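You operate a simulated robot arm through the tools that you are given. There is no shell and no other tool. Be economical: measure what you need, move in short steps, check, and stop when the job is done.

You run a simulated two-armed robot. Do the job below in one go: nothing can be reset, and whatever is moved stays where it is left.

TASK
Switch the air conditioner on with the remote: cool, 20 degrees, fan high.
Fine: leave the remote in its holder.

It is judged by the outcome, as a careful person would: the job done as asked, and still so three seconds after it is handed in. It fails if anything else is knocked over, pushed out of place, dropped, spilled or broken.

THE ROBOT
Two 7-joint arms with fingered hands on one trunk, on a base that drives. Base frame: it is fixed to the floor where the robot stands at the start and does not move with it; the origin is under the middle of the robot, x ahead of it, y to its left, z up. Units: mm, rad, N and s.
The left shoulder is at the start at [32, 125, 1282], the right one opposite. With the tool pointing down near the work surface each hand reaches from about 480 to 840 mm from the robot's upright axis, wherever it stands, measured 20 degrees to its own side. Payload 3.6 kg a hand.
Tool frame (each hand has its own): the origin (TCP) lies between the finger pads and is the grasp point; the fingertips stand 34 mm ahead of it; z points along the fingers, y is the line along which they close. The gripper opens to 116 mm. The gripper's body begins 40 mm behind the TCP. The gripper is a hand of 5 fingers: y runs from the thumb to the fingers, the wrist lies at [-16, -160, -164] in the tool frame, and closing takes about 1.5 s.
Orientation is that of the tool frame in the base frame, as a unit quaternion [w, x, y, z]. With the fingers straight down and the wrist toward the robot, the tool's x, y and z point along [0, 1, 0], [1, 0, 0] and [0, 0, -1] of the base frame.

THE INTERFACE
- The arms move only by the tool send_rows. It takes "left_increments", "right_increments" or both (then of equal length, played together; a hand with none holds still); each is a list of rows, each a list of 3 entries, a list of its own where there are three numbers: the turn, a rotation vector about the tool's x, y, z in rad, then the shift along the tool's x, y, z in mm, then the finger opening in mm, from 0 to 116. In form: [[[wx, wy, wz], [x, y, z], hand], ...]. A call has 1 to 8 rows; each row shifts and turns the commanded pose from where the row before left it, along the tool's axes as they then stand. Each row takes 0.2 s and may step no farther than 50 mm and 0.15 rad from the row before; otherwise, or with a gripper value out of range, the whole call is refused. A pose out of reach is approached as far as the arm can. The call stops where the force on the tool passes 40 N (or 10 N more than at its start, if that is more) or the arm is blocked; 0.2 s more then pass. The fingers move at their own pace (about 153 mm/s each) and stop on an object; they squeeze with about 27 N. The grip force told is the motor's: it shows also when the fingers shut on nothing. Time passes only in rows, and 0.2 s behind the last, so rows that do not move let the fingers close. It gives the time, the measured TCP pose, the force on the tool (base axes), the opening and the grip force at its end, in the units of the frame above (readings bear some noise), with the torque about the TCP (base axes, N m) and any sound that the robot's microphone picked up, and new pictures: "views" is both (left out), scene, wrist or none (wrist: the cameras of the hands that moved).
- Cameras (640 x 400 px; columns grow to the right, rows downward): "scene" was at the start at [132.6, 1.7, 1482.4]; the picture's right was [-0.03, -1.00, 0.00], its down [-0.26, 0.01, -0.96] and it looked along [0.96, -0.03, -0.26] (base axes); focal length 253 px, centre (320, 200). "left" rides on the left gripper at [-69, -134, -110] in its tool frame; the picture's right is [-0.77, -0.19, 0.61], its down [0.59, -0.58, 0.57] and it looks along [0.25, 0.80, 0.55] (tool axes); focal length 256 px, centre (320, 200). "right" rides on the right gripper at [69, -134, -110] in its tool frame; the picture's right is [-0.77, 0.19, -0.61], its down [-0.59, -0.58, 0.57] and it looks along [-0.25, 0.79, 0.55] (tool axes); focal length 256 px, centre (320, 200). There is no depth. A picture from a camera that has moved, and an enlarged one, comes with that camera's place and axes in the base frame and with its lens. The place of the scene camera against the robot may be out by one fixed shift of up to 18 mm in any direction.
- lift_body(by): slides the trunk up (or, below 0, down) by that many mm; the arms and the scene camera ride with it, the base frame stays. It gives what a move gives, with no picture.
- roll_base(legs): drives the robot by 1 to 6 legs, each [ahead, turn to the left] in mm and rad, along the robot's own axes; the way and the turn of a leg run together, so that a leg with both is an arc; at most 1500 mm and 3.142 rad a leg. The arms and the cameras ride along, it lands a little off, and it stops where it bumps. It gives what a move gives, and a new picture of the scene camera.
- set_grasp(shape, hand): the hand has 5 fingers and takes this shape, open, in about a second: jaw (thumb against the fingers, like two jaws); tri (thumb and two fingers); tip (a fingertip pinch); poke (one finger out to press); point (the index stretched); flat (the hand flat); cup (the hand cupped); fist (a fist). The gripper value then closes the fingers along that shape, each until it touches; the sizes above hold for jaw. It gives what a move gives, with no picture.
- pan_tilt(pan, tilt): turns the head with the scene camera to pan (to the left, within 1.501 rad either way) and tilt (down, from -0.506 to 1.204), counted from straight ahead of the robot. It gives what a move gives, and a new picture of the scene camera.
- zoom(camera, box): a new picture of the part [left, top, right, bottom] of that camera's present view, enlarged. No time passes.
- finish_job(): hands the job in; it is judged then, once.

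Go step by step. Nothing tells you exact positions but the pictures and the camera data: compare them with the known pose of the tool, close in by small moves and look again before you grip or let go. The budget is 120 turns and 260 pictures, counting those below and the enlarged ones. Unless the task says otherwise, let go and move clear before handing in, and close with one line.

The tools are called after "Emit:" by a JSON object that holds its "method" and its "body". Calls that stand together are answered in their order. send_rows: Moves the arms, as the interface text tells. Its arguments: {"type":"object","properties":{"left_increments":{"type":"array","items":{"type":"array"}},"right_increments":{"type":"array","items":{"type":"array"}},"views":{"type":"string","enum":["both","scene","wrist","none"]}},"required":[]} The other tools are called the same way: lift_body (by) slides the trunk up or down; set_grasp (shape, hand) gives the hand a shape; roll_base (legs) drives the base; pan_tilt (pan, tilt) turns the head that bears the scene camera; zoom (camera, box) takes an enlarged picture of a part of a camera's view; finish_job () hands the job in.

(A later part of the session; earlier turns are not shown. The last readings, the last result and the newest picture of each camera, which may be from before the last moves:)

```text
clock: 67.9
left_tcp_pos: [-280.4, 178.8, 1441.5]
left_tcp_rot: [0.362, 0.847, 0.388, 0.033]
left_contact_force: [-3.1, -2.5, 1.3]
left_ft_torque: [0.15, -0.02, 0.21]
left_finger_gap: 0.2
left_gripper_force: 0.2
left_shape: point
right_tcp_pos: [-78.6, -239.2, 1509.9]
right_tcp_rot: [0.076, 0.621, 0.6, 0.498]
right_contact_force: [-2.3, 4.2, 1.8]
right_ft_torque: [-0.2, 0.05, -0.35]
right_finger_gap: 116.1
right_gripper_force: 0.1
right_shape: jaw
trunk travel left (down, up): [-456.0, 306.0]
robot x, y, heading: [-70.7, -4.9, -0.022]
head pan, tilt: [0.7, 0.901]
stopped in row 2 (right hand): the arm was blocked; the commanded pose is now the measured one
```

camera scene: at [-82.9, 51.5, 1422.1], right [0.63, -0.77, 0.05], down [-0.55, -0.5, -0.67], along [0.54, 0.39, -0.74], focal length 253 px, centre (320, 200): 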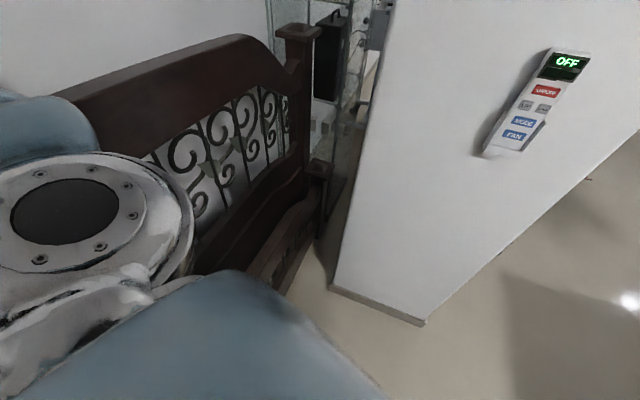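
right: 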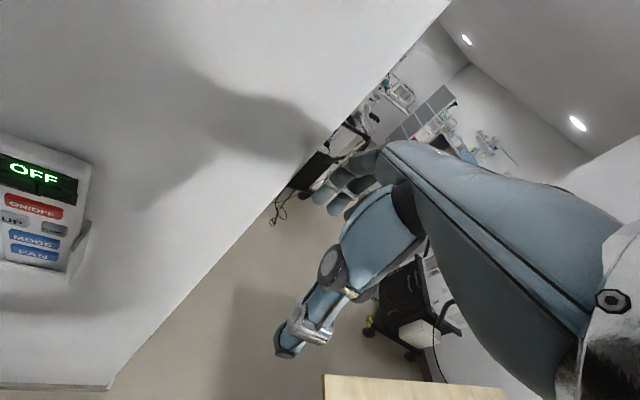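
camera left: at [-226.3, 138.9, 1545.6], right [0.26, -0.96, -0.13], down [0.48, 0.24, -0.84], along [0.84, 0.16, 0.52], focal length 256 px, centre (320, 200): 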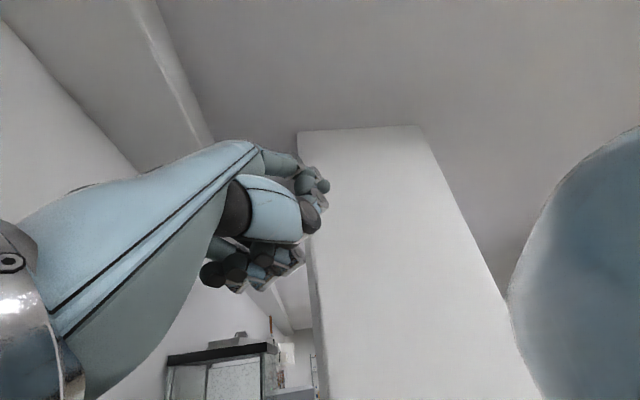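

Those arm moves pump the sway. I'll stop moving arms, try a tiny base command that can complete normally (to re-hold the base), and wait.

Emit:
{"method": "roll_base", "body": {"legs": [[2, 0]]}}

Emit:
{"method": "set_grasp", "body": {"hand": "right", "shape": "jaw"}}

Emit:
{"method": "set_grasp", "body": {"hand": "right", "shape": "jaw"}}

Emit:
{"method": "set_grasp", "body": {"hand": "right", "shape": "jaw"}}

Emit:
{"method": "set_grasp", "body": {"hand": "right", "shape": "jaw"}}

Emit:
{"method": "set_grasp", "body": {"hand": "right", "shape": "jaw"}}

Emit:
{"method": "set_grasp", "body": {"hand": "right", "shape": "jaw"}}

Emit:
{"method": "set_grasp", "body": {"hand": "right", "shape": "jaw"}}

Emit:
{"method": "roll_base", "body": {"legs": [[2, 0]]}}

Emit:
{"method": "set_grasp", "body": {"hand": "right", "shape": "jaw"}}

Emit:
{"method": "set_grasp", "body": {"hand": "right", "shape": "jaw"}}

Emit:
{"method": "set_grasp", "body": {"hand": "right", "shape": "jaw"}}

Emit:
{"method": "set_grasp", "body": {"hand": "right", "shape": "jaw"}}

```text
clock: 68.6
left_tcp_pos: [128.3, 169.4, 1430.7]
left_tcp_rot: [0.298, 0.827, 0.468, -0.087]
left_contact_force: [-3.0, -4.9, 0.0]
left_ft_torque: [0.23, 0.0, 0.44]
left_finger_gap: 0.1
left_gripper_force: 0.0
left_shape: point
right_tcp_pos: [334.6, -230.8, 1444.6]
right_tcp_rot: [-0.03, 0.681, 0.625, 0.38]
right_contact_force: [4.6, 43.2, 31.0]
right_ft_torque: [-2.4, 1.42, -1.21]
right_finger_gap: 116.0
right_gripper_force: 0.1
right_shape: jaw
trunk travel left (down, up): [-456.0, 306.0]
robot x, y, heading: [-66.0, -3.4, 0.001]
head pan, tilt: [0.7, 0.901]
stopped in leg 1: the robot was blocked; the commanded pose is now the measured one
camera scene: at [159.1, 48.1, 1407.3], right [0.64, -0.77, -0.06], down [-0.65, -0.5, -0.57], along [0.41, 0.4, -0.82], focal length 253 px, centre (320, 200)
```

scene: 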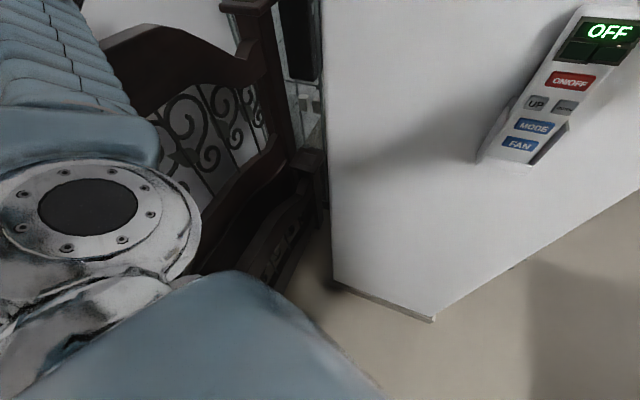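

```text
clock: 69.5
left_tcp_pos: [-51.1, 177.4, 1434.4]
left_tcp_rot: [0.357, 0.839, 0.407, -0.057]
left_contact_force: [4.4, 1.3, 4.6]
left_ft_torque: [0.2, 0.3, -0.41]
left_finger_gap: 0.2
left_gripper_force: 0.0
left_shape: point
right_tcp_pos: [204.8, -264.1, 1431.6]
right_tcp_rot: [-0.05, 0.693, 0.585, 0.418]
right_contact_force: [-3.0, 27.9, 28.5]
right_ft_torque: [-1.76, 0.71, -0.47]
right_finger_gap: 115.9
right_gripper_force: 0.1
right_shape: jaw
trunk travel left (down, up): [-456.0, 306.0]
robot x, y, heading: [-69.1, -4.7, -0.013]
head pan, tilt: [0.7, 0.901]
```

```text
clock: 70.4
left_tcp_pos: [90.6, 170.2, 1430.7]
left_tcp_rot: [0.305, 0.829, 0.463, -0.072]
left_contact_force: [-5.0, 1.0, -0.3]
left_ft_torque: [0.0, -0.08, 0.25]
left_finger_gap: 0.0
left_gripper_force: 0.0
left_shape: point
right_tcp_pos: [301.3, -259.0, 1412.1]
right_tcp_rot: [-0.054, 0.709, 0.589, 0.384]
right_contact_force: [-8.3, -0.3, -3.1]
right_ft_torque: [0.12, -0.16, -0.25]
right_finger_gap: 115.8
right_gripper_force: 0.1
right_shape: jaw
trunk travel left (down, up): [-456.0, 306.0]
robot x, y, heading: [-60.6, -3.7, 0.001]
head pan, tilt: [0.7, 0.901]
```

```text
clock: 71.3
left_tcp_pos: [-67.8, 170.0, 1425.2]
left_tcp_rot: [0.328, 0.832, 0.447, -0.017]
left_contact_force: [-6.0, -1.7, -0.8]
left_ft_torque: [0.03, -0.26, 0.35]
left_finger_gap: 0.0
left_gripper_force: 0.0
left_shape: point
right_tcp_pos: [160.2, -268.1, 1418.2]
right_tcp_rot: [-0.01, 0.729, 0.582, 0.359]
right_contact_force: [-7.8, -27.6, -30.1]
right_ft_torque: [1.65, -1.25, 0.31]
right_finger_gap: 116.1
right_gripper_force: 0.2
right_shape: jaw
trunk travel left (down, up): [-456.0, 306.0]
robot x, y, heading: [-68.4, -2.4, -0.002]
head pan, tilt: [0.7, 0.901]
```

```text
clock: 72.2
left_tcp_pos: [57.1, 171.0, 1431.4]
left_tcp_rot: [0.311, 0.833, 0.452, -0.062]
left_contact_force: [-11.5, 6.8, -2.9]
left_ft_torque: [-0.42, -0.48, 0.39]
left_finger_gap: 0.0
left_gripper_force: 0.1
left_shape: point
right_tcp_pos: [285.8, -255.9, 1406.1]
right_tcp_rot: [-0.05, 0.74, 0.589, 0.321]
right_contact_force: [-4.1, -15.8, -22.7]
right_ft_torque: [1.34, -0.93, 0.43]
right_finger_gap: 116.3
right_gripper_force: 0.1
right_shape: jaw
trunk travel left (down, up): [-456.0, 306.0]
robot x, y, heading: [-61.1, -2.1, -0.006]
head pan, tilt: [0.7, 0.901]
```

```text
clock: 73.1
left_tcp_pos: [5.4, 170.2, 1431.6]
left_tcp_rot: [0.316, 0.829, 0.459, -0.043]
left_contact_force: [-1.0, 1.0, -0.4]
left_ft_torque: [-0.02, -0.04, 0.1]
left_finger_gap: 0.0
left_gripper_force: 0.1
left_shape: point
right_tcp_pos: [219.1, -241.3, 1441.9]
right_tcp_rot: [-0.015, 0.692, 0.617, 0.375]
right_contact_force: [-0.3, 0.3, -0.5]
right_ft_torque: [0.01, -0.03, -0.02]
right_finger_gap: 116.0
right_gripper_force: 0.0
right_shape: jaw
trunk travel left (down, up): [-456.0, 306.0]
robot x, y, heading: [-67.0, -3.7, -0.004]
head pan, tilt: [0.7, 0.901]
```

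```text
clock: 74.0
left_tcp_pos: [-48.6, 169.4, 1435.3]
left_tcp_rot: [0.329, 0.831, 0.449, -0.026]
left_contact_force: [2.0, -0.9, 1.5]
left_ft_torque: [0.16, 0.08, -0.08]
left_finger_gap: 0.0
left_gripper_force: 0.0
left_shape: point
right_tcp_pos: [166.0, -241.3, 1454.5]
right_tcp_rot: [-0.001, 0.683, 0.615, 0.394]
right_contact_force: [4.3, 2.0, 4.9]
right_ft_torque: [-0.23, 0.3, 0.07]
right_finger_gap: 116.2
right_gripper_force: 0.0
right_shape: jaw
trunk travel left (down, up): [-456.0, 306.0]
robot x, y, heading: [-66.1, -7.7, -0.0]
head pan, tilt: [0.7, 0.901]
```

```text
clock: 74.9
left_tcp_pos: [9.2, 168.5, 1431.2]
left_tcp_rot: [0.317, 0.831, 0.456, -0.043]
left_contact_force: [0.7, -0.1, 0.0]
left_ft_torque: [-0.04, 0.01, -0.02]
left_finger_gap: 0.0
left_gripper_force: 0.1
left_shape: point
right_tcp_pos: [234.0, -240.9, 1435.4]
right_tcp_rot: [-0.018, 0.698, 0.615, 0.366]
right_contact_force: [1.7, -0.7, -0.1]
right_ft_torque: [-0.01, 0.01, 0.02]
right_finger_gap: 115.9
right_gripper_force: 0.1
right_shape: jaw
trunk travel left (down, up): [-456.0, 306.0]
robot x, y, heading: [-62.0, -0.0, 0.01]
head pan, tilt: [0.7, 0.901]
```

```text
clock: 75.6
left_tcp_pos: [19.1, 163.1, 1418.0]
left_tcp_rot: [0.313, 0.835, 0.45, -0.048]
left_contact_force: [-10.3, 0.3, 2.9]
left_ft_torque: [0.18, -0.27, 0.6]
left_finger_gap: 0.0
left_gripper_force: 0.0
left_shape: point
right_tcp_pos: [233.9, -246.0, 1422.9]
right_tcp_rot: [-0.009, 0.707, 0.616, 0.347]
right_contact_force: [-11.4, -1.9, -22.2]
right_ft_torque: [0.82, -1.12, -0.82]
right_finger_gap: 116.0
right_gripper_force: 0.0
right_shape: jaw
trunk travel left (down, up): [-456.0, 306.0]
robot x, y, heading: [-66.6, -4.0, -0.01]
head pan, tilt: [0.7, 0.901]
stopped in leg 1: the robot was blocked; the commanded pose is now the measured one
camera scene: at [17.2, 49.1, 1410.3], right [0.64, -0.77, 0.01], down [-0.6, -0.5, -0.63], along [0.49, 0.4, -0.78], focal length 253 px, centre (320, 200)
```

scene: 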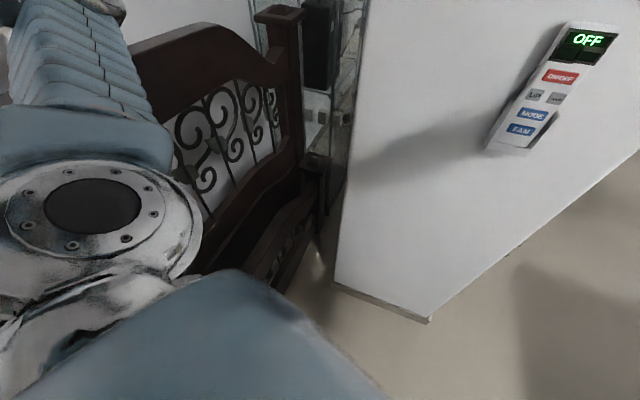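

```text
clock: 76.5
left_tcp_pos: [-64.8, 161.3, 1418.0]
left_tcp_rot: [0.322, 0.832, 0.451, -0.012]
left_contact_force: [0.7, -3.1, 2.9]
left_ft_torque: [0.19, 0.05, 0.03]
left_finger_gap: 108.0
left_gripper_force: 0.1
left_shape: point
right_tcp_pos: [156.2, -249.2, 1439.8]
right_tcp_rot: [-0.003, 0.685, 0.611, 0.396]
right_contact_force: [-2.7, 3.0, 3.5]
right_ft_torque: [-0.16, 0.0, -0.13]
right_finger_gap: 115.9
right_gripper_force: 0.1
right_shape: jaw
trunk travel left (down, up): [-456.0, 306.0]
robot x, y, heading: [-64.9, -2.8, 0.005]
head pan, tilt: [0.7, 0.901]
```

```text
clock: 77.4
left_tcp_pos: [27.8, 163.6, 1418.9]
left_tcp_rot: [0.311, 0.834, 0.454, -0.047]
left_contact_force: [4.8, 1.3, 0.5]
left_ft_torque: [-0.25, -0.06, 0.69]
left_finger_gap: 0.0
left_gripper_force: 0.0
left_shape: point
right_tcp_pos: [262.0, -256.1, 1424.9]
right_tcp_rot: [-0.03, 0.709, 0.601, 0.368]
right_contact_force: [0.5, -2.7, -0.3]
right_ft_torque: [0.13, 0.01, 0.09]
right_finger_gap: 116.0
right_gripper_force: 0.0
right_shape: jaw
trunk travel left (down, up): [-456.0, 306.0]
robot x, y, heading: [-61.5, -2.3, 0.003]
head pan, tilt: [0.7, 0.901]
```

```text
clock: 78.3
left_tcp_pos: [38.7, 166.6, 1419.9]
left_tcp_rot: [0.309, 0.83, 0.461, -0.052]
left_contact_force: [-1.1, 0.3, 0.2]
left_ft_torque: [-0.03, -0.06, 0.03]
left_finger_gap: 0.0
left_gripper_force: 0.1
left_shape: point
right_tcp_pos: [257.8, -231.9, 1433.0]
right_tcp_rot: [-0.006, 0.696, 0.632, 0.34]
right_contact_force: [-1.4, -0.7, -2.4]
right_ft_torque: [0.13, -0.05, -0.05]
right_finger_gap: 116.3
right_gripper_force: 0.1
right_shape: jaw
trunk travel left (down, up): [-456.0, 306.0]
robot x, y, heading: [-65.6, 0.2, 0.008]
head pan, tilt: [0.7, 0.901]
```

```text
clock: 79.2
left_tcp_pos: [-44.2, 166.5, 1430.0]
left_tcp_rot: [0.325, 0.831, 0.451, -0.024]
left_contact_force: [2.0, -0.1, 1.2]
left_ft_torque: [0.08, 0.04, 0.0]
left_finger_gap: 0.0
left_gripper_force: 0.0
left_shape: point
right_tcp_pos: [168.1, -245.4, 1446.3]
right_tcp_rot: [-0.002, 0.687, 0.612, 0.392]
right_contact_force: [3.8, 0.9, 3.0]
right_ft_torque: [-0.18, 0.19, 0.09]
right_finger_gap: 115.8
right_gripper_force: 0.0
right_shape: jaw
trunk travel left (down, up): [-456.0, 306.0]
robot x, y, heading: [-67.7, -1.5, -0.0]
head pan, tilt: [0.7, 0.901]
```

Much better: both arms are back in front-ish and the sway is smaller. I'll keep waiting.

Emit:
{"method": "set_grasp", "body": {"hand": "right", "shape": "jaw"}}

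Emit:
{"method": "set_grasp", "body": {"hand": "right", "shape": "jaw"}}

Emit:
{"method": "set_grasp", "body": {"hand": "right", "shape": "jaw"}}

Emit:
{"method": "set_grasp", "body": {"hand": "right", "shape": "jaw"}}

Emit:
{"method": "set_grasp", "body": {"hand": "right", "shape": "jaw"}}

Emit:
{"method": "set_grasp", "body": {"hand": "right", "shape": "jaw"}}

Emit:
{"method": "set_grasp", "body": {"hand": "right", "shape": "jaw"}}

Emit:
{"method": "set_grasp", "body": {"hand": "right", "shape": "jaw"}}

Emit:
{"method": "set_grasp", "body": {"hand": "right", "shape": "jaw"}}

Emit:
{"method": "set_grasp", "body": {"hand": "right", "shape": "jaw"}}

Emit:
{"method": "set_grasp", "body": {"hand": "right", "shape": "jaw"}}

Emit:
{"method": "set_grasp", "body": {"hand": "right", "shape": "jaw"}}

```text
clock: 80.1
left_tcp_pos: [-46.4, 167.5, 1421.1]
left_tcp_rot: [0.327, 0.831, 0.449, -0.022]
left_contact_force: [-0.5, -1.1, 1.4]
left_ft_torque: [0.02, -0.03, -0.02]
left_finger_gap: 0.1
left_gripper_force: 0.1
left_shape: point
right_tcp_pos: [171.5, -245.6, 1440.6]
right_tcp_rot: [-0.003, 0.686, 0.612, 0.394]
right_contact_force: [1.4, 0.2, 3.3]
right_ft_torque: [-0.09, 0.13, 0.01]
right_finger_gap: 115.8
right_gripper_force: 0.0
right_shape: jaw
trunk travel left (down, up): [-456.0, 306.0]
robot x, y, heading: [-64.4, -1.5, 0.003]
head pan, tilt: [0.7, 0.901]
```

```text
clock: 81.0
left_tcp_pos: [-13.9, 166.8, 1421.5]
left_tcp_rot: [0.321, 0.832, 0.452, -0.034]
left_contact_force: [1.8, -0.1, 0.4]
left_ft_torque: [0.06, 0.05, -0.05]
left_finger_gap: 0.0
left_gripper_force: 0.0
left_shape: point
right_tcp_pos: [204.6, -246.5, 1436.1]
right_tcp_rot: [-0.011, 0.691, 0.611, 0.385]
right_contact_force: [1.6, -0.4, 0.4]
right_ft_torque: [-0.05, 0.07, 0.09]
right_finger_gap: 116.2
right_gripper_force: 0.0
right_shape: jaw
trunk travel left (down, up): [-456.0, 306.0]
robot x, y, heading: [-66.6, -4.0, 0.001]
head pan, tilt: [0.7, 0.901]
```

```text
clock: 81.9
left_tcp_pos: [-18.9, 167.4, 1423.7]
left_tcp_rot: [0.32, 0.831, 0.454, -0.031]
left_contact_force: [0.3, -0.5, -1.5]
left_ft_torque: [-0.02, -0.04, 0.02]
left_finger_gap: 0.0
left_gripper_force: 0.1
left_shape: point
right_tcp_pos: [198.7, -244.6, 1437.5]
right_tcp_rot: [-0.008, 0.69, 0.613, 0.386]
right_contact_force: [0.2, -0.4, 0.2]
right_ft_torque: [-0.03, 0.03, 0.02]
right_finger_gap: 116.0
right_gripper_force: 0.1
right_shape: jaw
trunk travel left (down, up): [-456.0, 306.0]
robot x, y, heading: [-64.5, -4.8, 0.008]
head pan, tilt: [0.7, 0.901]
```

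```text
clock: 82.8
left_tcp_pos: [-2.4, 167.9, 1423.1]
left_tcp_rot: [0.319, 0.83, 0.455, -0.038]
left_contact_force: [-0.1, 0.0, 0.1]
left_ft_torque: [0.02, 0.01, -0.02]
left_finger_gap: 0.1
left_gripper_force: 0.1
left_shape: point
right_tcp_pos: [214.1, -244.7, 1433.8]
right_tcp_rot: [-0.011, 0.694, 0.612, 0.379]
right_contact_force: [0.3, 0.3, 0.5]
right_ft_torque: [-0.02, 0.03, 0.02]
right_finger_gap: 116.1
right_gripper_force: 0.1
right_shape: jaw
trunk travel left (down, up): [-456.0, 306.0]
robot x, y, heading: [-61.9, 0.2, 0.004]
head pan, tilt: [0.7, 0.901]
```

```text
clock: 83.7
left_tcp_pos: [-3.7, 168.3, 1423.3]
left_tcp_rot: [0.319, 0.831, 0.453, -0.038]
left_contact_force: [-0.4, -0.1, 0.4]
left_ft_torque: [0.03, 0.0, 0.01]
left_finger_gap: 0.0
left_gripper_force: 0.0
left_shape: point
right_tcp_pos: [210.9, -243.4, 1434.4]
right_tcp_rot: [-0.011, 0.693, 0.613, 0.38]
right_contact_force: [-0.2, 0.8, 0.4]
right_ft_torque: [0.0, -0.03, 0.01]
right_finger_gap: 116.0
right_gripper_force: 0.0
right_shape: jaw
trunk travel left (down, up): [-456.0, 306.0]
robot x, y, heading: [-62.4, -4.2, 0.0]
head pan, tilt: [0.7, 0.901]
```

```text
clock: 84.6
left_tcp_pos: [-4.4, 167.4, 1424.6]
left_tcp_rot: [0.319, 0.831, 0.454, -0.037]
left_contact_force: [0.3, 0.5, 0.3]
left_ft_torque: [-0.01, 0.0, -0.01]
left_finger_gap: 0.0
left_gripper_force: 0.1
left_shape: point
right_tcp_pos: [211.6, -244.4, 1433.2]
right_tcp_rot: [-0.011, 0.693, 0.613, 0.38]
right_contact_force: [-0.1, -0.8, 0.6]
right_ft_torque: [-0.01, 0.02, 0.01]
right_finger_gap: 116.4
right_gripper_force: 0.0
right_shape: jaw
trunk travel left (down, up): [-456.0, 306.0]
robot x, y, heading: [-65.4, 1.9, 0.002]
head pan, tilt: [0.7, 0.901]
```

```text
clock: 85.5
left_tcp_pos: [-4.7, 166.7, 1423.5]
left_tcp_rot: [0.319, 0.83, 0.455, -0.037]
left_contact_force: [0.1, 0.7, 0.7]
left_ft_torque: [0.0, -0.04, -0.01]
left_finger_gap: 0.0
left_gripper_force: 0.0
left_shape: point
right_tcp_pos: [210.3, -244.1, 1433.8]
right_tcp_rot: [-0.011, 0.693, 0.612, 0.38]
right_contact_force: [0.7, -0.3, 0.4]
right_ft_torque: [0.0, 0.01, 0.0]
right_finger_gap: 116.0
right_gripper_force: 0.0
right_shape: jaw
trunk travel left (down, up): [-456.0, 306.0]
robot x, y, heading: [-65.8, -5.9, 0.005]
head pan, tilt: [0.7, 0.901]
```

```text
clock: 86.4
left_tcp_pos: [-4.7, 166.8, 1423.2]
left_tcp_rot: [0.319, 0.831, 0.454, -0.038]
left_contact_force: [0.2, -0.2, 0.1]
left_ft_torque: [0.03, 0.05, -0.02]
left_finger_gap: 0.0
left_gripper_force: 0.0
left_shape: point
right_tcp_pos: [210.9, -243.9, 1434.9]
right_tcp_rot: [-0.011, 0.693, 0.613, 0.38]
right_contact_force: [0.7, -0.1, -0.3]
right_ft_torque: [0.02, -0.01, 0.02]
right_finger_gap: 116.0
right_gripper_force: 0.0
right_shape: jaw
trunk travel left (down, up): [-456.0, 306.0]
robot x, y, heading: [-63.1, -2.5, -0.001]
head pan, tilt: [0.7, 0.901]
```

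```text
clock: 87.3
left_tcp_pos: [-4.0, 167.5, 1424.7]
left_tcp_rot: [0.32, 0.831, 0.455, -0.037]
left_contact_force: [-0.4, -0.2, 0.4]
left_ft_torque: [0.0, -0.05, 0.03]
left_finger_gap: 0.3
left_gripper_force: 0.0
left_shape: point
right_tcp_pos: [212.1, -245.2, 1434.5]
right_tcp_rot: [-0.01, 0.693, 0.613, 0.38]
right_contact_force: [-0.1, 0.2, -0.2]
right_ft_torque: [0.0, -0.01, -0.02]
right_finger_gap: 116.1
right_gripper_force: 0.1
right_shape: jaw
trunk travel left (down, up): [-456.0, 306.0]
robot x, y, heading: [-64.6, -2.2, 0.004]
head pan, tilt: [0.7, 0.901]
```

```text
clock: 88.2
left_tcp_pos: [-4.3, 166.8, 1423.8]
left_tcp_rot: [0.32, 0.831, 0.454, -0.036]
left_contact_force: [0.1, -0.4, 0.1]
left_ft_torque: [-0.01, 0.05, -0.02]
left_finger_gap: 0.0
left_gripper_force: 0.0
left_shape: point
right_tcp_pos: [211.5, -244.2, 1434.3]
right_tcp_rot: [-0.011, 0.693, 0.613, 0.38]
right_contact_force: [0.5, -0.1, -0.1]
right_ft_torque: [0.01, 0.01, -0.03]
right_finger_gap: 115.7
right_gripper_force: 0.1
right_shape: jaw
trunk travel left (down, up): [-456.0, 306.0]
robot x, y, heading: [-65.7, -0.6, 0.0]
head pan, tilt: [0.7, 0.901]
```

```text
clock: 89.1
left_tcp_pos: [-4.6, 166.2, 1423.8]
left_tcp_rot: [0.32, 0.83, 0.455, -0.037]
left_contact_force: [-0.7, 0.4, -0.2]
left_ft_torque: [-0.02, 0.0, 0.01]
left_finger_gap: 0.3
left_gripper_force: 0.0
left_shape: point
right_tcp_pos: [211.0, -244.5, 1433.9]
right_tcp_rot: [-0.012, 0.693, 0.612, 0.38]
right_contact_force: [-0.4, -0.3, -0.4]
right_ft_torque: [0.02, 0.0, 0.04]
right_finger_gap: 116.0
right_gripper_force: 0.1
right_shape: jaw
trunk travel left (down, up): [-456.0, 306.0]
robot x, y, heading: [-67.3, -3.6, 0.004]
head pan, tilt: [0.7, 0.901]
```

```text
clock: 90.0
left_tcp_pos: [-4.7, 168.1, 1424.0]
left_tcp_rot: [0.319, 0.83, 0.455, -0.038]
left_contact_force: [-1.1, 0.3, -0.3]
left_ft_torque: [0.04, -0.02, 0.02]
left_finger_gap: 0.0
left_gripper_force: 0.0
left_shape: point
right_tcp_pos: [211.9, -244.3, 1434.0]
right_tcp_rot: [-0.01, 0.693, 0.612, 0.38]
right_contact_force: [-0.3, -0.6, 0.2]
right_ft_torque: [-0.01, -0.02, 0.02]
right_finger_gap: 115.8
right_gripper_force: 0.0
right_shape: jaw
trunk travel left (down, up): [-456.0, 306.0]
robot x, y, heading: [-64.4, -3.5, -0.001]
head pan, tilt: [0.7, 0.901]
```

Everything has fully settled now (the left arm folded against the body was the culprit). I'll use the right arm, moving it gently forward and square.

Emit:
{"method": "send_rows", "body": {"right_increments": [[[0.03, -0.03, -0.006], [0, 9, 5], 116], [[0.061, -0.065, -0.013], [-1, 17, 10], 116], [[0.061, -0.065, -0.013], [-1, 17, 9], 116], [[0.061, -0.065, -0.013], [-1, 18, 8], 116], [[0.061, -0.065, -0.013], [-1, 18, 6], 116], [[0.061, -0.065, -0.013], [-1, 19, 4], 116], [[0.061, -0.065, -0.013], [-1, 19, 3], 116], [[0.03, -0.03, -0.006], [0, 10, 1], 116]], "views": "wrist"}}

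Emit:
{"method": "pan_tilt", "body": {"pan": 0, "tilt": 0.4}}

```text
clock: 91.8
left_tcp_pos: [-4.6, 167.4, 1423.5]
left_tcp_rot: [0.32, 0.831, 0.454, -0.038]
left_contact_force: [-0.9, -0.1, -0.5]
left_ft_torque: [-0.02, 0.0, 0.03]
left_finger_gap: 0.0
left_gripper_force: 0.1
left_shape: point
right_tcp_pos: [343.5, -251.6, 1432.9]
right_tcp_rot: [-0.002, 0.714, 0.696, 0.078]
right_contact_force: [0.8, 0.2, 0.1]
right_ft_torque: [-0.02, 0.01, 0.02]
right_finger_gap: 116.2
right_gripper_force: 0.0
right_shape: jaw
right hand out of reach, approached as far as the arm can: row 1
trunk travel left (down, up): [-456.0, 306.0]
robot x, y, heading: [-66.9, -5.0, 0.002]
head pan, tilt: [0.7, 0.901]
camera right: at [198.3, -192.7, 1534.2], right [0.1, -0.84, 0.53], down [-0.52, -0.5, -0.69], along [0.85, -0.21, -0.49], focal length 256 px, centre (320, 200)
```

right: 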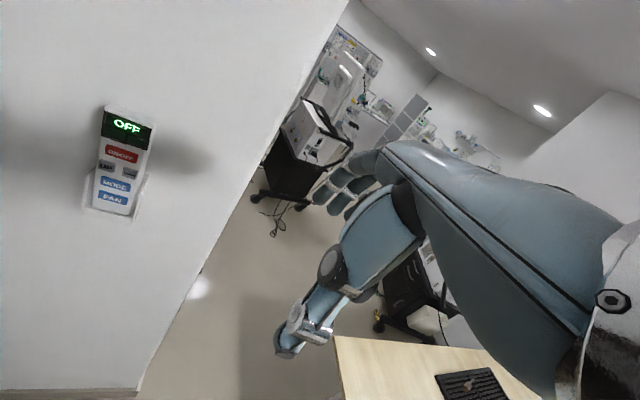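

```text
clock: 92.9
left_tcp_pos: [-4.1, 168.3, 1423.5]
left_tcp_rot: [0.32, 0.831, 0.454, -0.036]
left_contact_force: [0.4, 0.3, -0.6]
left_ft_torque: [0.01, 0.0, -0.03]
left_finger_gap: 0.2
left_gripper_force: 0.1
left_shape: point
right_tcp_pos: [342.7, -252.2, 1432.4]
right_tcp_rot: [-0.003, 0.714, 0.695, 0.08]
right_contact_force: [-0.1, 0.2, -0.2]
right_ft_torque: [0.03, 0.03, 0.02]
right_finger_gap: 115.7
right_gripper_force: 0.0
right_shape: jaw
trunk travel left (down, up): [-456.0, 306.0]
robot x, y, heading: [-64.7, -3.1, 0.004]
head pan, tilt: [0.0, 0.4]
camera scene: at [69.0, 2.1, 1450.8], right [0.0, -1.0, 0.0], down [-0.39, 0.0, -0.92], along [0.92, 0.0, -0.39], focal length 253 px, centre (320, 200)
```

scene: 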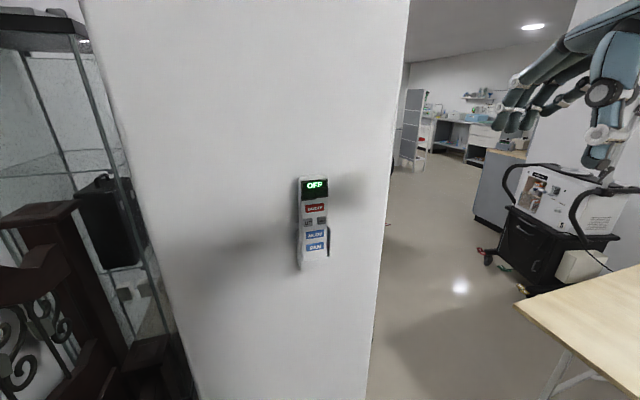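

All calm and nothing disturbed. I'll put the right hand in "point" shape and raise the trunk a bit so the wrist has room from the shoulder.

Emit:
{"method": "set_grasp", "body": {"hand": "right", "shape": "point"}}

Emit:
{"method": "lift_body", "body": {"by": 120}}

Emit:
{"method": "set_grasp", "body": {"hand": "right", "shape": "point"}}

```text
clock: 93.8
left_tcp_pos: [-5.5, 167.4, 1424.1]
left_tcp_rot: [0.319, 0.83, 0.455, -0.037]
left_contact_force: [0.1, -0.5, 0.0]
left_ft_torque: [-0.01, -0.02, -0.01]
left_finger_gap: 0.0
left_gripper_force: 0.0
left_shape: point
right_tcp_pos: [343.1, -252.0, 1432.8]
right_tcp_rot: [-0.004, 0.714, 0.695, 0.079]
right_contact_force: [0.2, 0.6, -0.1]
right_ft_torque: [0.0, 0.01, -0.03]
right_finger_gap: 107.9
right_gripper_force: 0.0
right_shape: point
trunk travel left (down, up): [-456.0, 306.0]
robot x, y, heading: [-64.0, -4.0, 0.004]
head pan, tilt: [0.0, 0.4]
```

```text
clock: 95.3
left_tcp_pos: [-4.9, 168.6, 1544.1]
left_tcp_rot: [0.319, 0.831, 0.454, -0.037]
left_contact_force: [0.2, 0.0, 0.4]
left_ft_torque: [-0.01, -0.01, 0.0]
left_finger_gap: 0.0
left_gripper_force: 0.1
left_shape: point
right_tcp_pos: [343.3, -251.3, 1553.5]
right_tcp_rot: [-0.002, 0.715, 0.695, 0.079]
right_contact_force: [-0.2, -0.3, 0.0]
right_ft_torque: [-0.03, -0.01, -0.02]
right_finger_gap: 108.3
right_gripper_force: 0.1
right_shape: point
trunk travel left (down, up): [-576.0, 186.0]
robot x, y, heading: [-67.7, -2.2, -0.001]
head pan, tilt: [0.0, 0.4]
```

```text
clock: 96.2
left_tcp_pos: [-5.2, 167.8, 1544.5]
left_tcp_rot: [0.32, 0.831, 0.454, -0.037]
left_contact_force: [-0.2, 0.5, 0.1]
left_ft_torque: [-0.02, 0.01, 0.04]
left_finger_gap: 0.2
left_gripper_force: 0.1
left_shape: point
right_tcp_pos: [341.8, -252.2, 1552.4]
right_tcp_rot: [-0.004, 0.714, 0.695, 0.08]
right_contact_force: [0.1, 0.4, 0.4]
right_ft_torque: [-0.03, -0.01, 0.01]
right_finger_gap: 107.7
right_gripper_force: 0.0
right_shape: point
trunk travel left (down, up): [-576.0, 186.0]
robot x, y, heading: [-65.1, -3.8, -0.0]
head pan, tilt: [0.0, 0.4]
```

Lift was clean. Now lowering the right hand toward the remote's height with partial tilt-up, staying clear of the wall.

Emit:
{"method": "send_rows", "body": {"right_increments": [[[0, 0, 0], [6, 0, 15], 108], [[-0.05, 0, 0], [12, 0, 28], 108], [[-0.05, 0, 0], [12, -2, 28], 108], [[-0.05, 0, 0], [12, -4, 28], 108], [[-0.05, 0, 0], [12, -6, 28], 108], [[-0.05, 0, 0], [12, -8, 28], 108], [[-0.05, 0, 0], [12, -9, 28], 108], [[-0.05, 0, 0], [6, -5, 15], 108]]}}

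```text
clock: 98.0
left_tcp_pos: [1.0, 164.6, 1543.4]
left_tcp_rot: [0.317, 0.831, 0.455, -0.038]
left_contact_force: [-0.4, -0.9, 0.7]
left_ft_torque: [0.03, 0.02, -0.04]
left_finger_gap: 0.0
left_gripper_force: 0.0
left_shape: point
right_tcp_pos: [394.0, -146.3, 1385.1]
right_tcp_rot: [0.121, 0.704, 0.67, 0.2]
right_contact_force: [1.0, -0.7, -0.3]
right_ft_torque: [0.03, 0.04, 0.07]
right_finger_gap: 108.0
right_gripper_force: 0.0
right_shape: point
right hand out of reach, approached as far as the arm can: row 6, 7, 8
trunk travel left (down, up): [-576.0, 186.0]
robot x, y, heading: [-67.7, -2.7, 0.003]
head pan, tilt: [0.0, 0.4]
camera scene: at [58.9, -0.6, 1571.1], right [0.0, -1.0, 0.0], down [-0.39, 0.0, -0.92], along [0.92, 0.0, -0.39], focal length 253 px, centre (320, 200)
camera right: at [224.9, -79.1, 1430.6], right [-0.12, -0.84, 0.53], down [-0.28, -0.49, -0.83], along [0.95, -0.25, -0.17], focal length 256 px, centre (320, 200)
```

scene: 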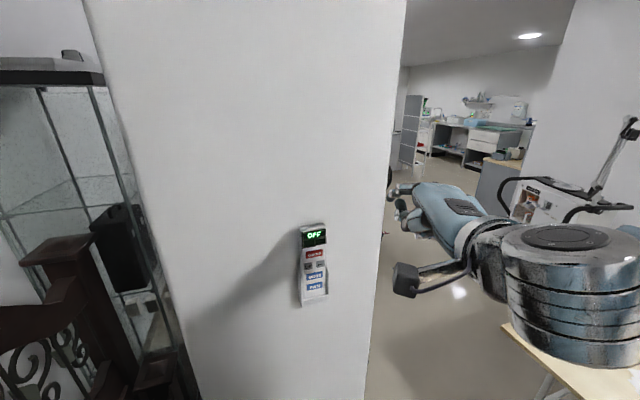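
right: 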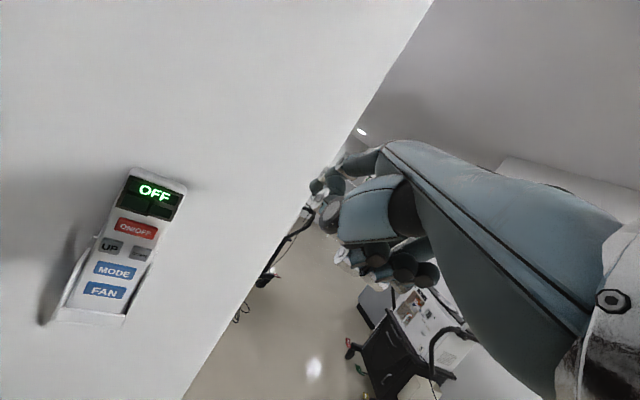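

The wrist is passing too near the shoulder in this direction. The space right of the pillar is open, so I'll swing the hand right and forward, rotate it there, then come back to the remote from below.

Emit:
{"method": "send_rows", "body": {"right_increments": [[[0, 0, 0], [-20, 0, 0], 108], [[0, 0, 0], [-33, 2, -7], 108], [[0, 0, 0], [-33, 4, -6], 108], [[0, 0, 0], [-32, 12, -6], 108], [[0, 0, 0], [-32, 14, -5], 108], [[0, 0, 0], [-32, 16, -5], 108], [[0, 0, 0], [-32, 16, -5], 108], [[0, 0, 0], [-20, 10, -3], 108]]}}

```text
clock: 99.8
left_tcp_pos: [-4.2, 167.4, 1545.3]
left_tcp_rot: [0.319, 0.831, 0.454, -0.038]
left_contact_force: [-0.7, -0.6, 0.0]
left_ft_torque: [-0.02, -0.04, 0.01]
left_finger_gap: 0.1
left_gripper_force: 0.0
left_shape: point
right_tcp_pos: [435.5, -385.3, 1424.4]
right_tcp_rot: [0.12, 0.703, 0.672, 0.199]
right_contact_force: [-0.3, -0.5, 0.2]
right_ft_torque: [0.0, 0.02, 0.04]
right_finger_gap: 108.1
right_gripper_force: 0.0
right_shape: point
trunk travel left (down, up): [-576.0, 186.0]
robot x, y, heading: [-66.4, -3.4, 0.0]
head pan, tilt: [0.0, 0.4]
camera scene: at [54.4, 1.6, 1571.5], right [0.0, -1.0, 0.0], down [-0.39, 0.0, -0.92], along [0.92, 0.0, -0.39], focal length 253 px, centre (320, 200)
camera right: at [266.9, -318.6, 1470.2], right [-0.12, -0.84, 0.54], down [-0.28, -0.49, -0.83], along [0.95, -0.25, -0.17], focal length 256 px, centre (320, 200)
```

scene: 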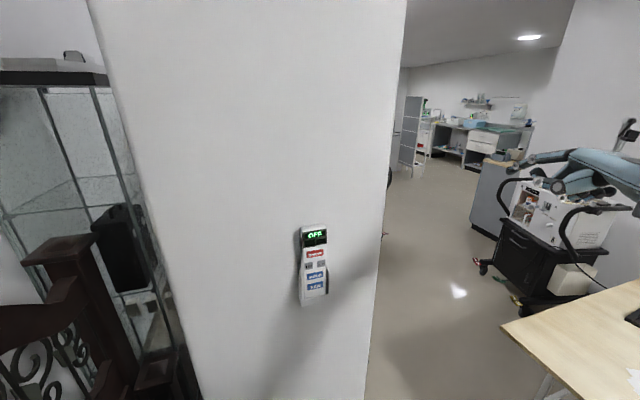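
right: 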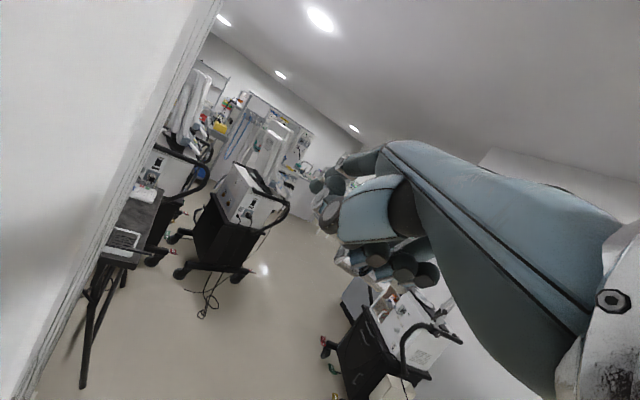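

Clear space here. I'll rotate so the tool axis points forward and take the "poke" shape, which extends along that axis.

Emit:
{"method": "send_rows", "body": {"right_increments": [[[-0.139, -0.006, -0.0145], [0, 0, 0], 108], [[-0.139, -0.006, -0.0145], [0, 0, 0], 108], [[-0.139, -0.006, -0.0145], [0, 0, 0], 108], [[-0.139, -0.006, -0.0145], [0, 0, 0], 108], [[-0.139, -0.006, -0.0145], [0, 0, 0], 108], [[-0.139, -0.006, -0.0145], [0, 0, 0], 108], [[-0.139, -0.006, -0.0145], [0, 0, 0], 108], [[-0.139, -0.006, -0.0145], [0, 0, 0], 108]], "views": "none"}}

Emit:
{"method": "set_grasp", "body": {"hand": "right", "shape": "poke"}}

Emit:
{"method": "pan_tilt", "body": {"pan": -0.6, "tilt": 0.4}}

Emit:
{"method": "zoom", "body": {"camera": "right", "box": [240, 90, 480, 330]}}

```text
clock: 101.6
left_tcp_pos: [-3.9, 168.8, 1543.9]
left_tcp_rot: [0.319, 0.831, 0.455, -0.037]
left_contact_force: [0.4, 0.3, -0.3]
left_ft_torque: [-0.04, 0.0, -0.04]
left_finger_gap: 0.1
left_gripper_force: 0.1
left_shape: point
right_tcp_pos: [435.6, -384.2, 1423.8]
right_tcp_rot: [0.501, 0.5, 0.499, 0.5]
right_contact_force: [-0.1, -0.9, 0.2]
right_ft_torque: [0.04, 0.0, 0.02]
right_finger_gap: 108.0
right_gripper_force: 0.0
right_shape: point
trunk travel left (down, up): [-576.0, 186.0]
robot x, y, heading: [-65.1, -4.7, 0.002]
head pan, tilt: [0.0, 0.4]
```

```text
clock: 102.5
left_tcp_pos: [-4.5, 168.1, 1543.4]
left_tcp_rot: [0.32, 0.831, 0.455, -0.036]
left_contact_force: [0.3, 0.2, 0.4]
left_ft_torque: [0.0, 0.0, 0.01]
left_finger_gap: 0.0
left_gripper_force: 0.0
left_shape: point
right_tcp_pos: [434.4, -384.3, 1423.7]
right_tcp_rot: [0.5, 0.501, 0.5, 0.5]
right_contact_force: [0.6, -0.5, 0.6]
right_ft_torque: [0.01, 0.03, -0.01]
right_finger_gap: 0.1
right_gripper_force: 0.1
right_shape: poke
trunk travel left (down, up): [-576.0, 186.0]
robot x, y, heading: [-66.1, -4.4, 0.002]
head pan, tilt: [0.0, 0.4]
```

```text
clock: 103.5
left_tcp_pos: [-4.6, 168.0, 1544.9]
left_tcp_rot: [0.319, 0.831, 0.455, -0.037]
left_contact_force: [0.3, 0.5, 0.0]
left_ft_torque: [0.01, 0.0, 0.0]
left_finger_gap: 0.0
left_gripper_force: 0.1
left_shape: point
right_tcp_pos: [434.5, -385.4, 1424.2]
right_tcp_rot: [0.499, 0.501, 0.5, 0.5]
right_contact_force: [0.3, -0.2, 0.5]
right_ft_torque: [0.03, 0.0, -0.01]
right_finger_gap: 0.0
right_gripper_force: 0.1
right_shape: poke
trunk travel left (down, up): [-576.0, 186.0]
robot x, y, heading: [-63.2, -3.2, 0.001]
head pan, tilt: [-0.6, 0.4]
camera scene: at [38.1, -50.4, 1571.6], right [-0.56, -0.83, 0.0], down [-0.32, 0.22, -0.92], along [0.76, -0.52, -0.39], focal length 253 px, centre (320, 200)
```

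scene: 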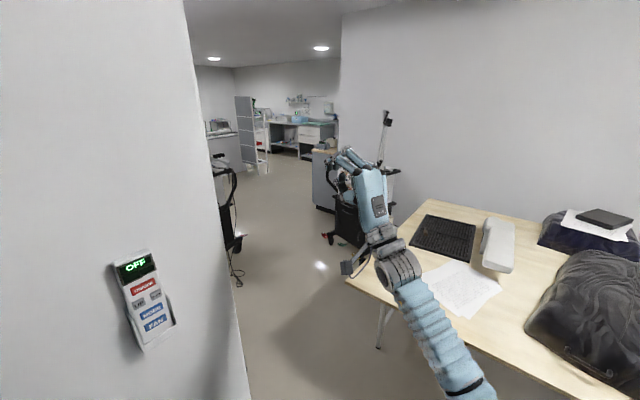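

```text
1.67 times, centred on (360, 210) of right
camera zoom: at [323.1, -316.7, 1287.7], right [-0.61, -0.77, 0.19], down [0.56, -0.59, -0.58], along [0.55, -0.25, 0.79], focal length 427 px, centre (253, 183)
```

zoom: 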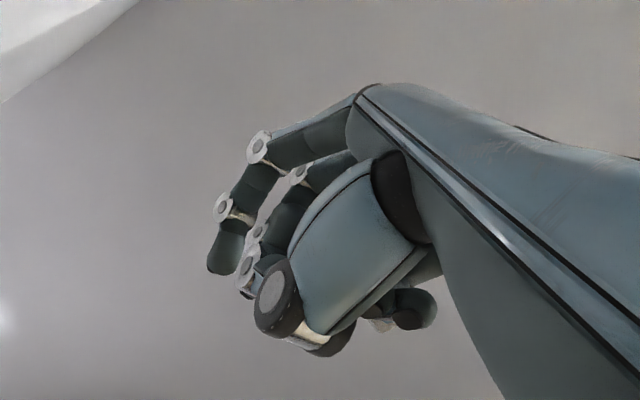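

Emit:
{"method": "zoom", "body": {"camera": "scene", "box": [320, 130, 420, 230]}}

```text
4.00 times, centred on (370, 180) of scene
camera zoom: at [38.1, -50.4, 1571.6], right [-0.56, -0.83, 0.0], down [-0.32, 0.22, -0.92], along [0.76, -0.52, -0.39], focal length 1011 px, centre (120, 280)
```

zoom: 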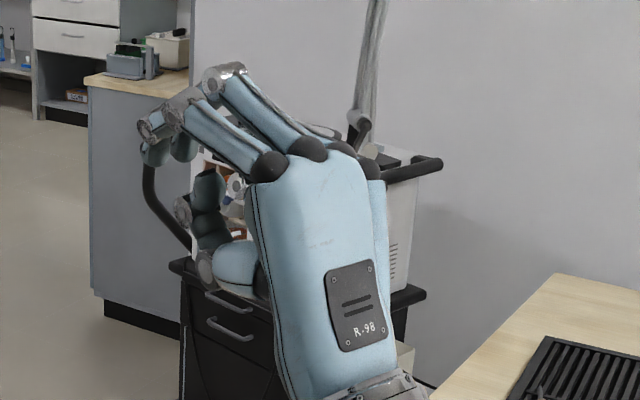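

The hand is now upright with the finger axis forward. I'll lower it and bring it partway toward the remote, staying ~80 mm off the wall.

Emit:
{"method": "send_rows", "body": {"right_increments": [[[0, 0, 0], [8, -15, -5], 0], [[0, 0, 0], [20, -30, -10], 0], [[0, 0, 0], [22, -32, -10], 0], [[0, 0, 0], [22, -32, -10], 0], [[0, 0, 0], [22, -32, -5], 0], [[0, 0, 0], [22, -32, 0], 0], [[0, 0, 0], [22, -32, 0], 0], [[0, 0, 0], [12, -15, 0], 0]], "views": "none"}}

Emit:
{"method": "pan_tilt", "body": {"pan": -0.1, "tilt": 0.6}}

```text
clock: 105.3
left_tcp_pos: [-4.1, 167.0, 1543.5]
left_tcp_rot: [0.318, 0.831, 0.454, -0.038]
left_contact_force: [0.0, 0.5, -0.5]
left_ft_torque: [-0.02, -0.01, -0.04]
left_finger_gap: 0.0
left_gripper_force: 0.1
left_shape: point
right_tcp_pos: [386.7, -327.7, 1211.1]
right_tcp_rot: [0.497, 0.499, 0.5, 0.503]
right_contact_force: [-0.5, 0.7, -0.5]
right_ft_torque: [0.02, 0.03, -0.02]
right_finger_gap: 0.0
right_gripper_force: 0.0
right_shape: poke
right hand out of reach, approached as far as the arm can: row 4, 5, 6, 7, 8
trunk travel left (down, up): [-576.0, 186.0]
robot x, y, heading: [-66.0, -2.3, 0.001]
head pan, tilt: [-0.6, 0.4]
```

```text
clock: 106.2
left_tcp_pos: [-3.8, 166.6, 1544.4]
left_tcp_rot: [0.32, 0.831, 0.454, -0.036]
left_contact_force: [-0.2, 0.2, -0.1]
left_ft_torque: [0.02, 0.02, -0.04]
left_finger_gap: 0.0
left_gripper_force: 0.1
left_shape: point
right_tcp_pos: [387.3, -327.3, 1212.7]
right_tcp_rot: [0.498, 0.499, 0.501, 0.502]
right_contact_force: [-0.4, 0.7, 0.9]
right_ft_torque: [-0.01, -0.03, 0.0]
right_finger_gap: 0.0
right_gripper_force: 0.1
right_shape: poke
trunk travel left (down, up): [-576.0, 186.0]
robot x, y, heading: [-61.8, -4.5, 0.0]
head pan, tilt: [-0.099, 0.6]
camera scene: at [49.4, -6.9, 1553.4], right [-0.1, -1.0, 0.0], down [-0.56, 0.06, -0.83], along [0.82, -0.08, -0.56], focal length 253 px, centre (320, 200)
```

scene: 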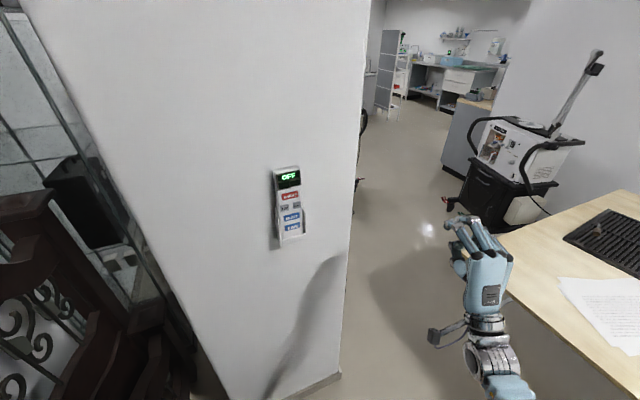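

This posture is limited by the wrist with the shoulder so high. I'll lower the trunk so the forearm comes up from below, then bring the hand up and left.

Emit:
{"method": "lift_body", "body": {"by": -250}}

Emit:
{"method": "send_rows", "body": {"right_increments": [[[0, 0, 0], [10, 10, 0], 0], [[0, 0, 0], [22, 22, 0], 0], [[0, 0, 0], [25, 25, 0], 0], [[0, 0, 0], [25, 25, 0], 0], [[0, 0, 0], [25, 25, 0], 0], [[0, 0, 0], [25, 25, 0], 0], [[0, 0, 0], [25, 25, 0], 0], [[0, 0, 0], [10, 10, 0], 0]]}}

```text
clock: 108.8
left_tcp_pos: [-4.7, 168.1, 1294.5]
left_tcp_rot: [0.319, 0.831, 0.454, -0.037]
left_contact_force: [-0.5, 0.5, 0.6]
left_ft_torque: [-0.02, -0.03, 0.01]
left_finger_gap: 0.0
left_gripper_force: 0.3
left_shape: point
right_tcp_pos: [385.6, -329.4, 963.3]
right_tcp_rot: [0.5, 0.5, 0.5, 0.501]
right_contact_force: [-0.6, -0.2, -1.1]
right_ft_torque: [-0.02, 0.03, -0.04]
right_finger_gap: 0.0
right_gripper_force: 0.2
right_shape: poke
trunk travel left (down, up): [-326.0, 436.0]
robot x, y, heading: [-66.4, -5.5, 0.001]
head pan, tilt: [-0.099, 0.6]
```

```text
clock: 110.6
left_tcp_pos: [-4.2, 167.6, 1294.3]
left_tcp_rot: [0.319, 0.831, 0.454, -0.037]
left_contact_force: [0.2, -0.2, -0.1]
left_ft_torque: [0.0, 0.01, 0.01]
left_finger_gap: 0.2
left_gripper_force: 0.1
left_shape: point
right_tcp_pos: [363.3, -282.1, 1153.6]
right_tcp_rot: [0.498, 0.499, 0.502, 0.501]
right_contact_force: [-0.3, 0.6, 0.6]
right_ft_torque: [-0.02, -0.02, -0.04]
right_finger_gap: 0.0
right_gripper_force: 0.1
right_shape: poke
right hand out of reach, approached as far as the arm can: row 1, 2, 3, 4, 5, 6, 7, 8
trunk travel left (down, up): [-326.0, 436.0]
robot x, y, heading: [-66.7, -4.5, -0.003]
head pan, tilt: [-0.099, 0.6]
camera scene: at [99.9, -6.6, 1301.1], right [-0.1, -1.0, 0.0], down [-0.56, 0.05, -0.82], along [0.82, -0.08, -0.57], focal length 253 px, centre (320, 200)
camera right: at [251.8, -214.1, 1019.5], right [-0.61, -0.77, 0.19], down [0.57, -0.59, -0.58], along [0.56, -0.25, 0.79], focal length 256 px, centre (320, 200)
```

scene: 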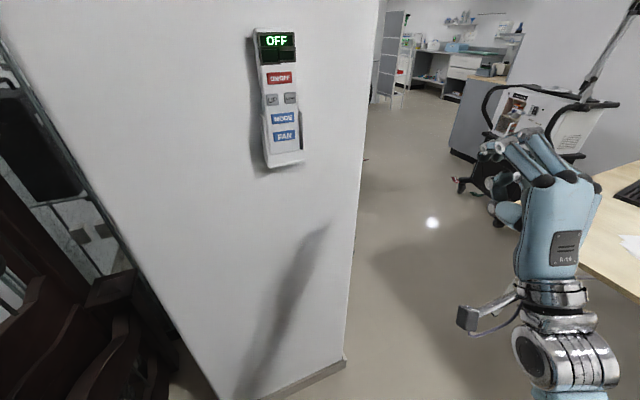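
right: 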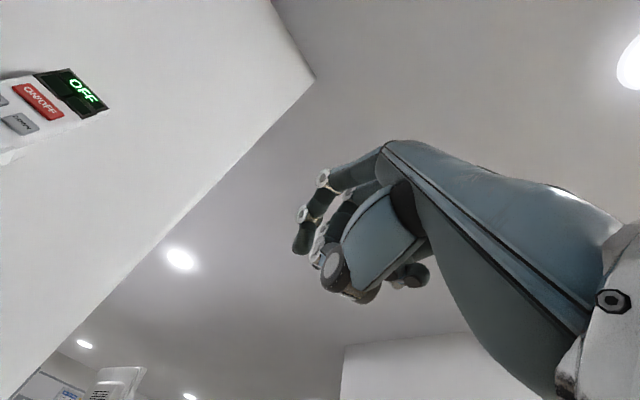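

The wrist is just too close to the shoulder when the hand points straight ahead. Yawing the hand about 30° to the left moves the wrist right/forward and should fix that; I'll do that now.

Emit:
{"method": "send_rows", "body": {"right_increments": [[[0, 0.12, 0], [0, 0, 15], 0], [[0, 0.13, 0], [0, 0, 15], 0], [[0, 0.13, 0], [0, 0, 10], 0], [[0, 0.12, 0], [0, 0, 5], 0], [[0, 0, 0], [18, 2, 10], 0], [[0, 0, 0], [22, 2, 12], 0], [[0, 0, 0], [22, 2, 12], 0], [[0, 0, 0], [22, 2, 12], 0]]}}

```text
clock: 112.4
left_tcp_pos: [-4.7, 168.7, 1294.1]
left_tcp_rot: [0.32, 0.831, 0.454, -0.038]
left_contact_force: [-0.1, 0.2, -0.2]
left_ft_torque: [0.03, -0.02, 0.04]
left_finger_gap: 0.0
left_gripper_force: 0.0
left_shape: point
right_tcp_pos: [407.3, -179.9, 1164.8]
right_tcp_rot: [0.36, 0.36, 0.609, 0.609]
right_contact_force: [-0.2, 0.4, -0.1]
right_ft_torque: [-0.02, 0.01, -0.05]
right_finger_gap: 0.3
right_gripper_force: 0.0
right_shape: poke
trunk travel left (down, up): [-326.0, 436.0]
robot x, y, heading: [-67.3, -5.2, 0.003]
head pan, tilt: [-0.099, 0.6]
camera scene: at [100.0, -6.1, 1301.1], right [-0.1, -1.0, 0.0], down [-0.56, 0.05, -0.82], along [0.82, -0.08, -0.57], focal length 253 px, centre (320, 200)
camera right: at [277.9, -172.2, 1028.4], right [-0.17, -0.97, 0.19], down [0.78, -0.25, -0.58], along [0.6, 0.05, 0.8], focal length 256 px, centre (320, 200)
```

scene: 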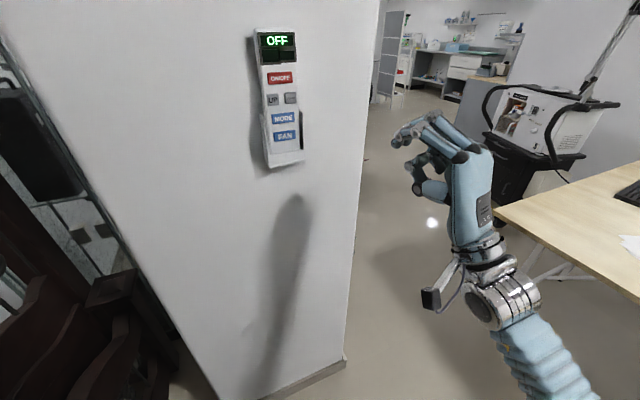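
right: 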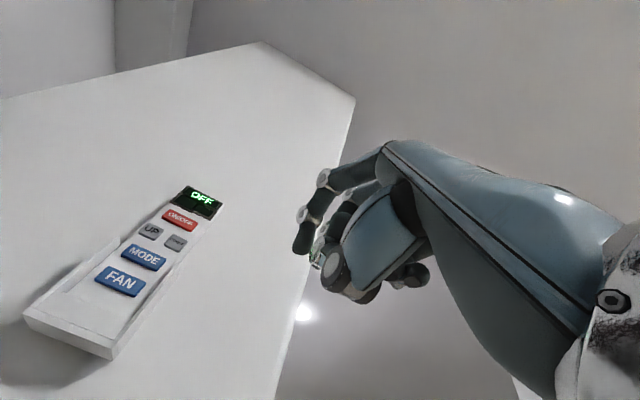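

Reachable now. I'll zoom in to locate the index tip.

Emit:
{"method": "zoom", "body": {"camera": "scene", "box": [370, 90, 530, 250]}}

Emit:
{"method": "zoom", "body": {"camera": "right", "box": [270, 140, 430, 310]}}

```text
2.50 times, centred on (450, 170) of scene
camera zoom: at [100.0, -6.1, 1301.1], right [-0.1, -1.0, 0.0], down [-0.56, 0.05, -0.82], along [0.82, -0.08, -0.57], focal length 632 px, centre (-5, 275)
```

zoom: 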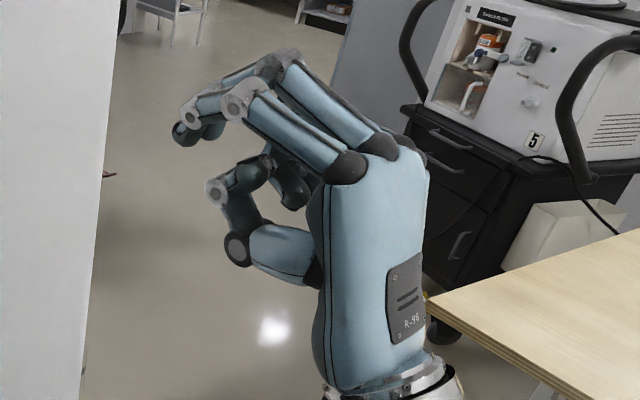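

```text
2.35 times, centred on (350, 225) of right
camera zoom: at [277.9, -172.2, 1028.4], right [-0.17, -0.97, 0.19], down [0.78, -0.25, -0.58], along [0.6, 0.05, 0.8], focal length 602 px, centre (249, 141)
```

zoom: 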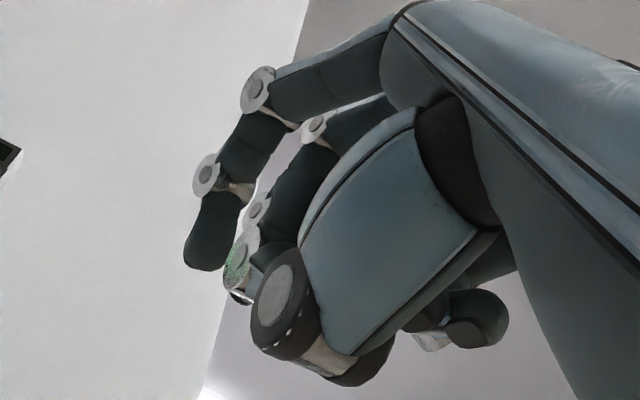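

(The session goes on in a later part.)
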